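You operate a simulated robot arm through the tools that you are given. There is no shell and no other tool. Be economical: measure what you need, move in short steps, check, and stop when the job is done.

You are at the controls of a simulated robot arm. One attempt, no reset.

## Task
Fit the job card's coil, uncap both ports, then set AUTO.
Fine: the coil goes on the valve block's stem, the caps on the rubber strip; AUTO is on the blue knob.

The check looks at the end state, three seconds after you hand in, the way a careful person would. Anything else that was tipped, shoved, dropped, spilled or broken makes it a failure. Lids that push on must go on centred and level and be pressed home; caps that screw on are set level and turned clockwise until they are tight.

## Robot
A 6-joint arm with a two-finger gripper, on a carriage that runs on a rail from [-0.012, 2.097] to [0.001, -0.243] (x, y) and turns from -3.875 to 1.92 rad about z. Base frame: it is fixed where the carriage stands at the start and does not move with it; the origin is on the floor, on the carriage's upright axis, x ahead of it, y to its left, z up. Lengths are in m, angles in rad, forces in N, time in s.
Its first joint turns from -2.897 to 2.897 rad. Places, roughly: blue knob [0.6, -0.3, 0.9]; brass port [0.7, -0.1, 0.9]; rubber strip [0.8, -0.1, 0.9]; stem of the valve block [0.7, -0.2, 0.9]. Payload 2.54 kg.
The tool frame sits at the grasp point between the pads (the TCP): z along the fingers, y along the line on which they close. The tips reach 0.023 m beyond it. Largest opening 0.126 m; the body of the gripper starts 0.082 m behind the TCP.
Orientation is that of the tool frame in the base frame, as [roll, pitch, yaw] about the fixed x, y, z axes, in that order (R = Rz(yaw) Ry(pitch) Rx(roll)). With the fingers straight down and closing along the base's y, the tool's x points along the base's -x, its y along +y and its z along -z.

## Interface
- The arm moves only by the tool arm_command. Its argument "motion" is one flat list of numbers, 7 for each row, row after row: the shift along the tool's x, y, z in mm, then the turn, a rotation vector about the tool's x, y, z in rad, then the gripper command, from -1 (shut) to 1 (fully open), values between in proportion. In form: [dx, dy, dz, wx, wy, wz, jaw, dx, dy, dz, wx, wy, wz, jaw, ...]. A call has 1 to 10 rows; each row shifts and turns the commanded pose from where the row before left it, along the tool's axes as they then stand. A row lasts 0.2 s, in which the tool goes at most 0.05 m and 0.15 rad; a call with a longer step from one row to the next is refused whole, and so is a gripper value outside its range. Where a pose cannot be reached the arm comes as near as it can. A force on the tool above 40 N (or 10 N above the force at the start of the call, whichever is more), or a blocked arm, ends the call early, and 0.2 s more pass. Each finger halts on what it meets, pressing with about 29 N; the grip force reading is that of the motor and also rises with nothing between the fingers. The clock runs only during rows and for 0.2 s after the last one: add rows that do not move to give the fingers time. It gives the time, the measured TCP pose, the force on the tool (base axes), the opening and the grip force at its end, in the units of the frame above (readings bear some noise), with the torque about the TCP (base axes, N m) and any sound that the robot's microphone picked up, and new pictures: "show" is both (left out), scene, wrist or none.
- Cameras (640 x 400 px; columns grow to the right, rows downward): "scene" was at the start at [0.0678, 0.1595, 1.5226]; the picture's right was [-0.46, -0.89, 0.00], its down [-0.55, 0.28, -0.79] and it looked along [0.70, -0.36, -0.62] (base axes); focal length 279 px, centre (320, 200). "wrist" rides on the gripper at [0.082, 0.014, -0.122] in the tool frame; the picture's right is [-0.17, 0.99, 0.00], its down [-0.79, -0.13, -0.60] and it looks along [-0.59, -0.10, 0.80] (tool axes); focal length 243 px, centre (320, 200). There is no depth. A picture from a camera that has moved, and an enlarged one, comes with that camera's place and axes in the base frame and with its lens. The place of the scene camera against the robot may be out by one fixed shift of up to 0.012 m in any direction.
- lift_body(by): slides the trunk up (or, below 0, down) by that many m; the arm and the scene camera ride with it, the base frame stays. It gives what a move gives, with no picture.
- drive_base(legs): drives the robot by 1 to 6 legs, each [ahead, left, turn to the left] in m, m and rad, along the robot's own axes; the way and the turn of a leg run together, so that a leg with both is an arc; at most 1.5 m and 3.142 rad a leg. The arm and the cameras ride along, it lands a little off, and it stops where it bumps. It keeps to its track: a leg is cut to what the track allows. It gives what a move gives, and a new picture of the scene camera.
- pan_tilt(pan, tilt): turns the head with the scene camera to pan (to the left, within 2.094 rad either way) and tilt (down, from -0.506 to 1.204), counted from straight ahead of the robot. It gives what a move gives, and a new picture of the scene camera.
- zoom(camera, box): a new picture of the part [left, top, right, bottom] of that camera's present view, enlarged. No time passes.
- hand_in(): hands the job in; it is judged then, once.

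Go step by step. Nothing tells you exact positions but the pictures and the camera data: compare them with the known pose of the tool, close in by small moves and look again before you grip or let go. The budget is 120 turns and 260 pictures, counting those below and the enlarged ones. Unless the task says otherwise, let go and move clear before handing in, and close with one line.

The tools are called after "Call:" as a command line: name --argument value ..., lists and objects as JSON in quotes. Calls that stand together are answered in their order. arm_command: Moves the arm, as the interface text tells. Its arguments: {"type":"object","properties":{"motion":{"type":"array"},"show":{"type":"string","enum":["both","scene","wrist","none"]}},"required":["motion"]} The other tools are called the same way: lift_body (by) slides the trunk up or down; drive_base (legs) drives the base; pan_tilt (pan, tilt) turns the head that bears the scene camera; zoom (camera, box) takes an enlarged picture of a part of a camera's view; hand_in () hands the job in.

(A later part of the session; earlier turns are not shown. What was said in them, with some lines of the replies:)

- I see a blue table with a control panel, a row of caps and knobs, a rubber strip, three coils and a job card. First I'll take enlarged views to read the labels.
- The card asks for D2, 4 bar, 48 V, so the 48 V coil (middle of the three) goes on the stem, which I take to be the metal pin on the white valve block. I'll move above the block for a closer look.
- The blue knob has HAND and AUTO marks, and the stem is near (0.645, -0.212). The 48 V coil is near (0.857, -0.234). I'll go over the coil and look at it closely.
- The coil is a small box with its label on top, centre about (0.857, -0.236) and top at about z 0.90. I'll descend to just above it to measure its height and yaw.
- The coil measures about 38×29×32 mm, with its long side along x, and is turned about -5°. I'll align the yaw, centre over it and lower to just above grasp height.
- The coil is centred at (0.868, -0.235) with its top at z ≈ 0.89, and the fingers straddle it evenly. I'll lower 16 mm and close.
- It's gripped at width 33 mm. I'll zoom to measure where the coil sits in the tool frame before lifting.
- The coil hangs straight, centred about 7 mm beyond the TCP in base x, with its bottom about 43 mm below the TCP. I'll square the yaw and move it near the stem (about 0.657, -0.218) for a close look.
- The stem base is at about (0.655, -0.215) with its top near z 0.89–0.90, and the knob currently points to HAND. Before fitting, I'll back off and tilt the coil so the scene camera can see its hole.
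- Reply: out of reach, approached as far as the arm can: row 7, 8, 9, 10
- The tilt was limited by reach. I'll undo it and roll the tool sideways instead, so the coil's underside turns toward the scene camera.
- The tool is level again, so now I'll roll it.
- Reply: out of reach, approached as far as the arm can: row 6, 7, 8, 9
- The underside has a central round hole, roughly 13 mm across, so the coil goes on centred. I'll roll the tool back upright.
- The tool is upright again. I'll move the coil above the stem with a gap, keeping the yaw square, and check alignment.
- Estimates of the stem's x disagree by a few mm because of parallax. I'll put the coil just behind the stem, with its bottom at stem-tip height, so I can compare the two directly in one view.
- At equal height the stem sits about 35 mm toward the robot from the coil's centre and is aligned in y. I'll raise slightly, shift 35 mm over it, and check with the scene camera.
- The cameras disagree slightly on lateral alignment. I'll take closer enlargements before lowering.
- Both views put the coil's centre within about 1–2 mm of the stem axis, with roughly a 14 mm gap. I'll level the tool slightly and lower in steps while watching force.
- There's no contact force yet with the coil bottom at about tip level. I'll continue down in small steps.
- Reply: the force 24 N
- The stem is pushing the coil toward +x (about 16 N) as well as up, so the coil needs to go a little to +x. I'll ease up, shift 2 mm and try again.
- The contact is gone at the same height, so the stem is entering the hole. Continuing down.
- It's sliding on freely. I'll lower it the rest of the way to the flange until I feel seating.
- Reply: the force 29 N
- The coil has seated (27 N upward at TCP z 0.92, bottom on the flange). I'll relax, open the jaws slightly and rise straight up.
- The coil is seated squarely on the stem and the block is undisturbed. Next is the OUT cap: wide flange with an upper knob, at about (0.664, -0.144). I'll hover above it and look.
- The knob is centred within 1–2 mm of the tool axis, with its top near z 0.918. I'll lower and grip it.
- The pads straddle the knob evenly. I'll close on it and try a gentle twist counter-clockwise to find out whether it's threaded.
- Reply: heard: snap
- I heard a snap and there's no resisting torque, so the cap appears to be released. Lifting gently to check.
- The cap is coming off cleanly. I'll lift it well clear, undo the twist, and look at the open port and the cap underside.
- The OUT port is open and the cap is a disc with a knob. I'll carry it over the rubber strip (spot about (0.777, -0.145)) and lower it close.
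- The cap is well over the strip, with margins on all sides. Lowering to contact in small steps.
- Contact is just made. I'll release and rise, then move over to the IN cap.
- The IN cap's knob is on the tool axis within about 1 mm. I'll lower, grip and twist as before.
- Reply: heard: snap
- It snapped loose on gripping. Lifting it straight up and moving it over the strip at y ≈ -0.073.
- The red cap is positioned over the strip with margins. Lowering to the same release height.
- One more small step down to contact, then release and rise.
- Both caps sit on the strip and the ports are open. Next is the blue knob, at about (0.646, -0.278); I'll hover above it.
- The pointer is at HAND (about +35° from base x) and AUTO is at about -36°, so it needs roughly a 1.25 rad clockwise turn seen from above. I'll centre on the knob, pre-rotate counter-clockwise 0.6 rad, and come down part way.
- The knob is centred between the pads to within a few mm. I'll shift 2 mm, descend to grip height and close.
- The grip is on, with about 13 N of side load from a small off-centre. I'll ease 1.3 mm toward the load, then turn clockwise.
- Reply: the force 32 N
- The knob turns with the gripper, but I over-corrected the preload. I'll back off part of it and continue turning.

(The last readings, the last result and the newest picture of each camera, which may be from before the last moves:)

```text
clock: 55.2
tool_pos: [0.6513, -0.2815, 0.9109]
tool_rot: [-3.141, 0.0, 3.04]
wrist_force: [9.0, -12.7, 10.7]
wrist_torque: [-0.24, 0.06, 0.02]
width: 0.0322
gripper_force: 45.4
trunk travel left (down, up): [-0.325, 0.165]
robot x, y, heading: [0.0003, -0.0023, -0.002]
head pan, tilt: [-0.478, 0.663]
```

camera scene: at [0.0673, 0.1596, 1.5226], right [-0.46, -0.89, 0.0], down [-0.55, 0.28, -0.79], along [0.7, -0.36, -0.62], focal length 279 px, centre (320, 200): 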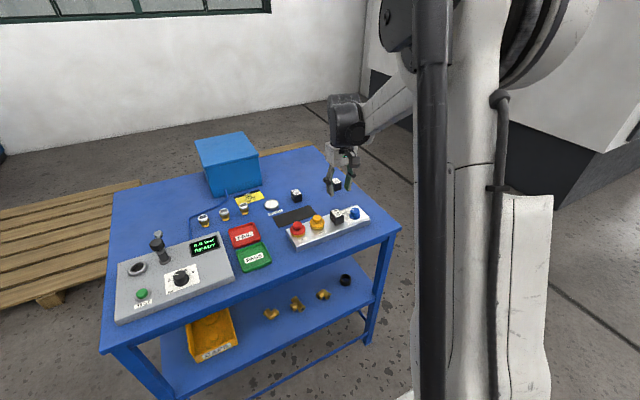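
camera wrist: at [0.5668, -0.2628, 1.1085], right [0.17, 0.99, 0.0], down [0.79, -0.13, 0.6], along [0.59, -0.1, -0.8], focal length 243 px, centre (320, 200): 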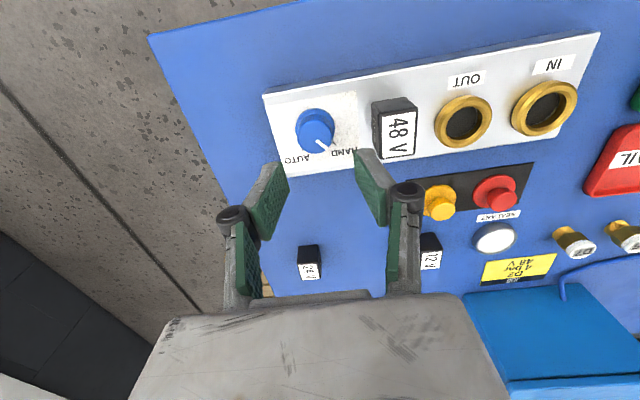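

Call:
arm_command --motion '[-0.2, -0.4, -0.3, 0, 0, 0, -1, 0, 0, 0, 0, 0, 0.11, -1, 0, 0, 0, 0, 0, 0.11, -1, 0, 0, 0, 0, 0, 0.11, -1, 0, 0, 0, 0, 0, 0.11, -1, 0, 0, 0, 0, 0, 0.11, -1, 0, 0, 0, 0, 0, 0, -1]' --show "none"

Call:
zoom --camera "wrist" --box '[240, 110, 400, 210]'

Call:
zoom --camera "scene" --box '[310, 180, 390, 230]'

```text
clock: 56.8
tool_pos: [0.6501, -0.2818, 0.9117]
tool_rot: [-3.141, 0.001, 2.491]
wrist_force: [3.2, -6.1, -4.8]
wrist_torque: [-0.21, -0.31, -0.01]
width: 0.032
gripper_force: 45.3
trunk travel left (down, up): [-0.325, 0.165]
robot x, y, heading: [-0.0024, 0.0032, 0.004]
head pan, tilt: [-0.478, 0.663]
```

```text
4.00 times, centred on (320, 160) of wrist
camera zoom: at [0.5926, -0.2207, 1.0314], right [0.73, 0.68, 0.0], down [0.55, -0.59, 0.6], along [0.41, -0.44, -0.8], focal length 970 px, centre (320, 360)
```

zoom: 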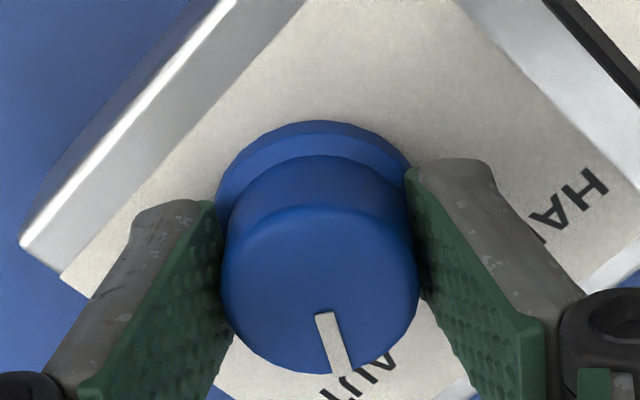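

```text
8.00 times, centred on (350, 205) of scene
camera zoom: at [0.0683, 0.159, 1.5226], right [-0.46, -0.89, 0.0], down [-0.55, 0.28, -0.79], along [0.7, -0.36, -0.62], focal length 2234 px, centre (80, 160)
```

zoom: 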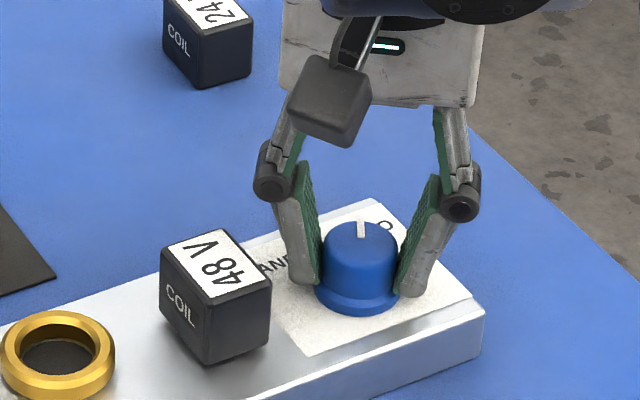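

The knob turned with the gripper through 1.25 rad. I'll release, rise and check the pointer against the AUTO tick.

Call:
arm_command --motion '[0, 0, 0, 0, 0, 0, -0.5, 0, 0, 0, 0, 0, 0, -0.3, 0, 0, 0, 0, 0, 0, -0.25, 0, 0, -20, 0, 0, 0, -0.25, 0, 0, -30, 0, 0, -0.15, -0.25, 0, 0, -20, 0, 0, -0.15, -0.25, 0, 0, 0, 0, 0, -0.15, -0.25, 0, 0, 0, 0, 0, -0.15, -0.25, 0, 0, 0, 0, 0, -0.05, -0.25, 0, 0, 0, 0, 0, 0, -0.25]' --show "both"

Call:
zoom --camera "wrist" --box '[240, 80, 400, 180]'

Call:
zoom --camera "scene" --box '[310, 180, 390, 230]'

```text
clock: 59.0
tool_pos: [0.6487, -0.2815, 0.9818]
tool_rot: [-3.14, 0.0, -3.141]
wrist_force: [0.7, -0.3, -0.8]
wrist_torque: [-0.02, -0.04, -0.01]
width: 0.0475
gripper_force: 0.1
trunk travel left (down, up): [-0.325, 0.165]
robot x, y, heading: [-0.0022, -0.0013, 0.004]
head pan, tilt: [-0.478, 0.663]
camera scene: at [0.0677, 0.1595, 1.5226], right [-0.46, -0.89, 0.0], down [-0.55, 0.28, -0.79], along [0.7, -0.36, -0.62], focal length 279 px, centre (320, 200)
camera wrist: at [0.567, -0.2673, 1.1017], right [0.17, 0.99, 0.0], down [0.79, -0.13, 0.6], along [0.59, -0.1, -0.8], focal length 243 px, centre (320, 200)
```

scene: 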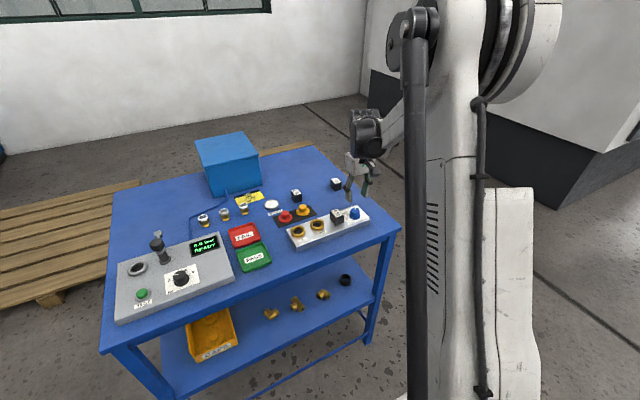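
wrist: 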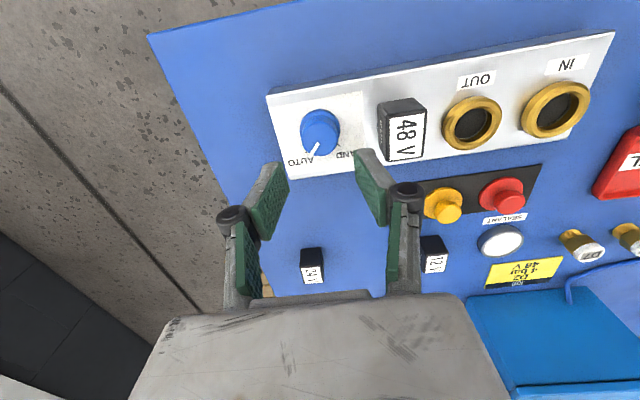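

```text
4.00 times, centred on (320, 130) of wrist
camera zoom: at [0.567, -0.2673, 1.1017], right [0.17, 0.99, 0.0], down [0.79, -0.13, 0.6], along [0.59, -0.1, -0.8], focal length 970 px, centre (320, 480)
```

zoom: 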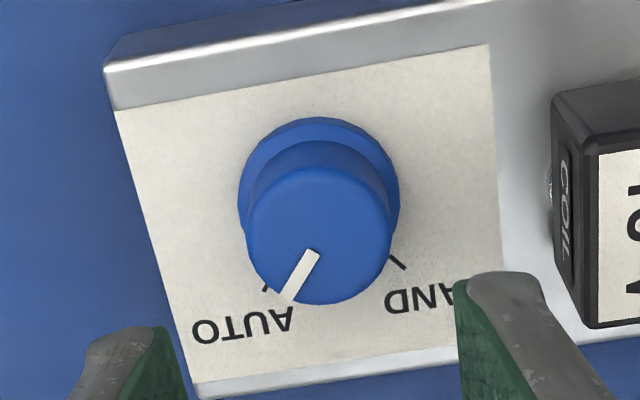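

```text
8.00 times, centred on (350, 205) of scene
camera zoom: at [0.0677, 0.1595, 1.5226], right [-0.46, -0.89, 0.0], down [-0.55, 0.28, -0.79], along [0.7, -0.36, -0.62], focal length 2234 px, centre (80, 160)
```

zoom: 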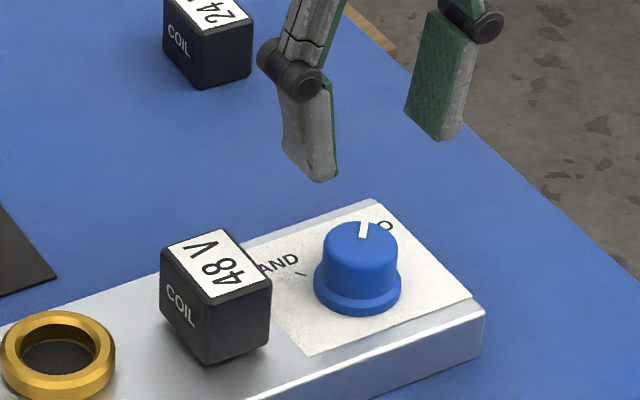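

The pointer is at about -38°, in line with the AUTO tick. I'll move the arm clear and do one last check.

Call:
arm_command --motion '[0, 0, -40, 0, 0, 0, -0.25, 0, 0, -40, 0, 0, 0, -0.25, 30, 0, -30, 0, 0, 0, -0.25, 40, 0, -20, 0, 0, 0, -0.25, 40, 0, 0, 0, 0, 0, -0.25, 0, 0, 0, 0, 0, 0, -0.25]' --show "none"

Call:
zoom --camera "scene" --box '[270, 175, 390, 250]'

Call:
zoom --camera "wrist" --box '[220, 40, 520, 228]'

```text
clock: 60.4
tool_pos: [0.5401, -0.2799, 1.1115]
tool_rot: [3.141, 0.0, -3.141]
wrist_force: [0.3, -0.3, -0.7]
wrist_torque: [-0.03, -0.01, 0.01]
width: 0.0473
gripper_force: 0.2
trunk travel left (down, up): [-0.325, 0.165]
robot x, y, heading: [0.0011, -0.0007, -0.001]
head pan, tilt: [-0.478, 0.663]
```

```text
5.33 times, centred on (330, 212) of scene
camera zoom: at [0.0671, 0.1596, 1.5226], right [-0.46, -0.89, 0.0], down [-0.55, 0.28, -0.79], along [0.7, -0.36, -0.62], focal length 1490 px, centre (267, 133)
```

zoom: 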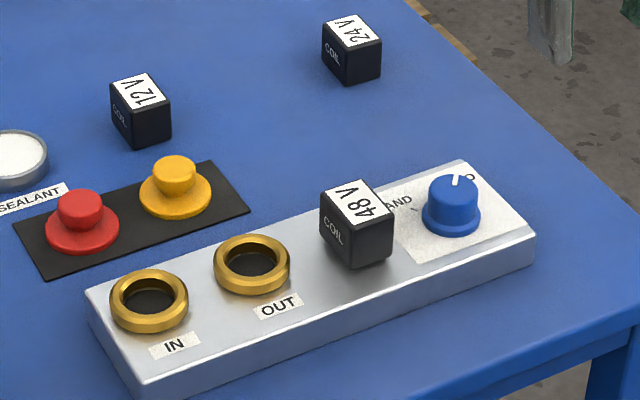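

```text
2.13 times, centred on (370, 134) of wrist
camera zoom: at [0.4576, -0.2662, 1.2322], right [0.17, 0.99, 0.0], down [0.79, -0.13, 0.6], along [0.59, -0.1, -0.8], focal length 516 px, centre (214, 340)
```

zoom: 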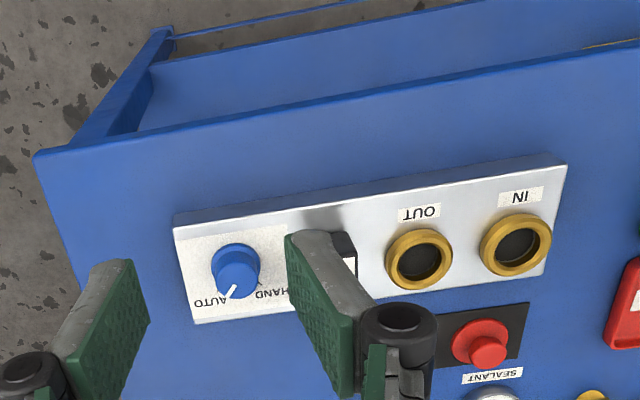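

Everything looks in place. I'll take one close look at the coil's seating before handing in.

Call:
zoom --camera "scene" --box '[322, 203, 354, 228]'

```text
16.00 times, centred on (338, 216) of scene
camera zoom: at [0.0671, 0.1596, 1.5226], right [-0.46, -0.89, 0.0], down [-0.55, 0.28, -0.79], along [0.7, -0.36, -0.62], focal length 4469 px, centre (32, -48)
```

zoom: 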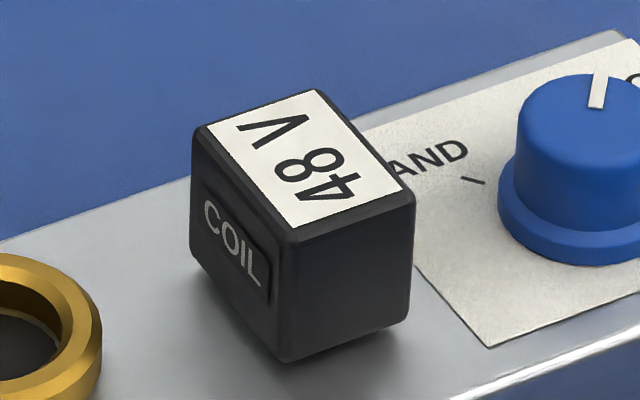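

The 48 V coil sits level on the stem's flange, both ports are open with their caps on the strip, and the knob points to AUTO. Handing in.

Call:
hand_in

```text
The job is handed in.
```

I fitted the 48 V coil on the valve block's stem, moved both port caps to the rubber strip, and turned the blue knob to AUTO; the job is handed in, and no verdict came back.
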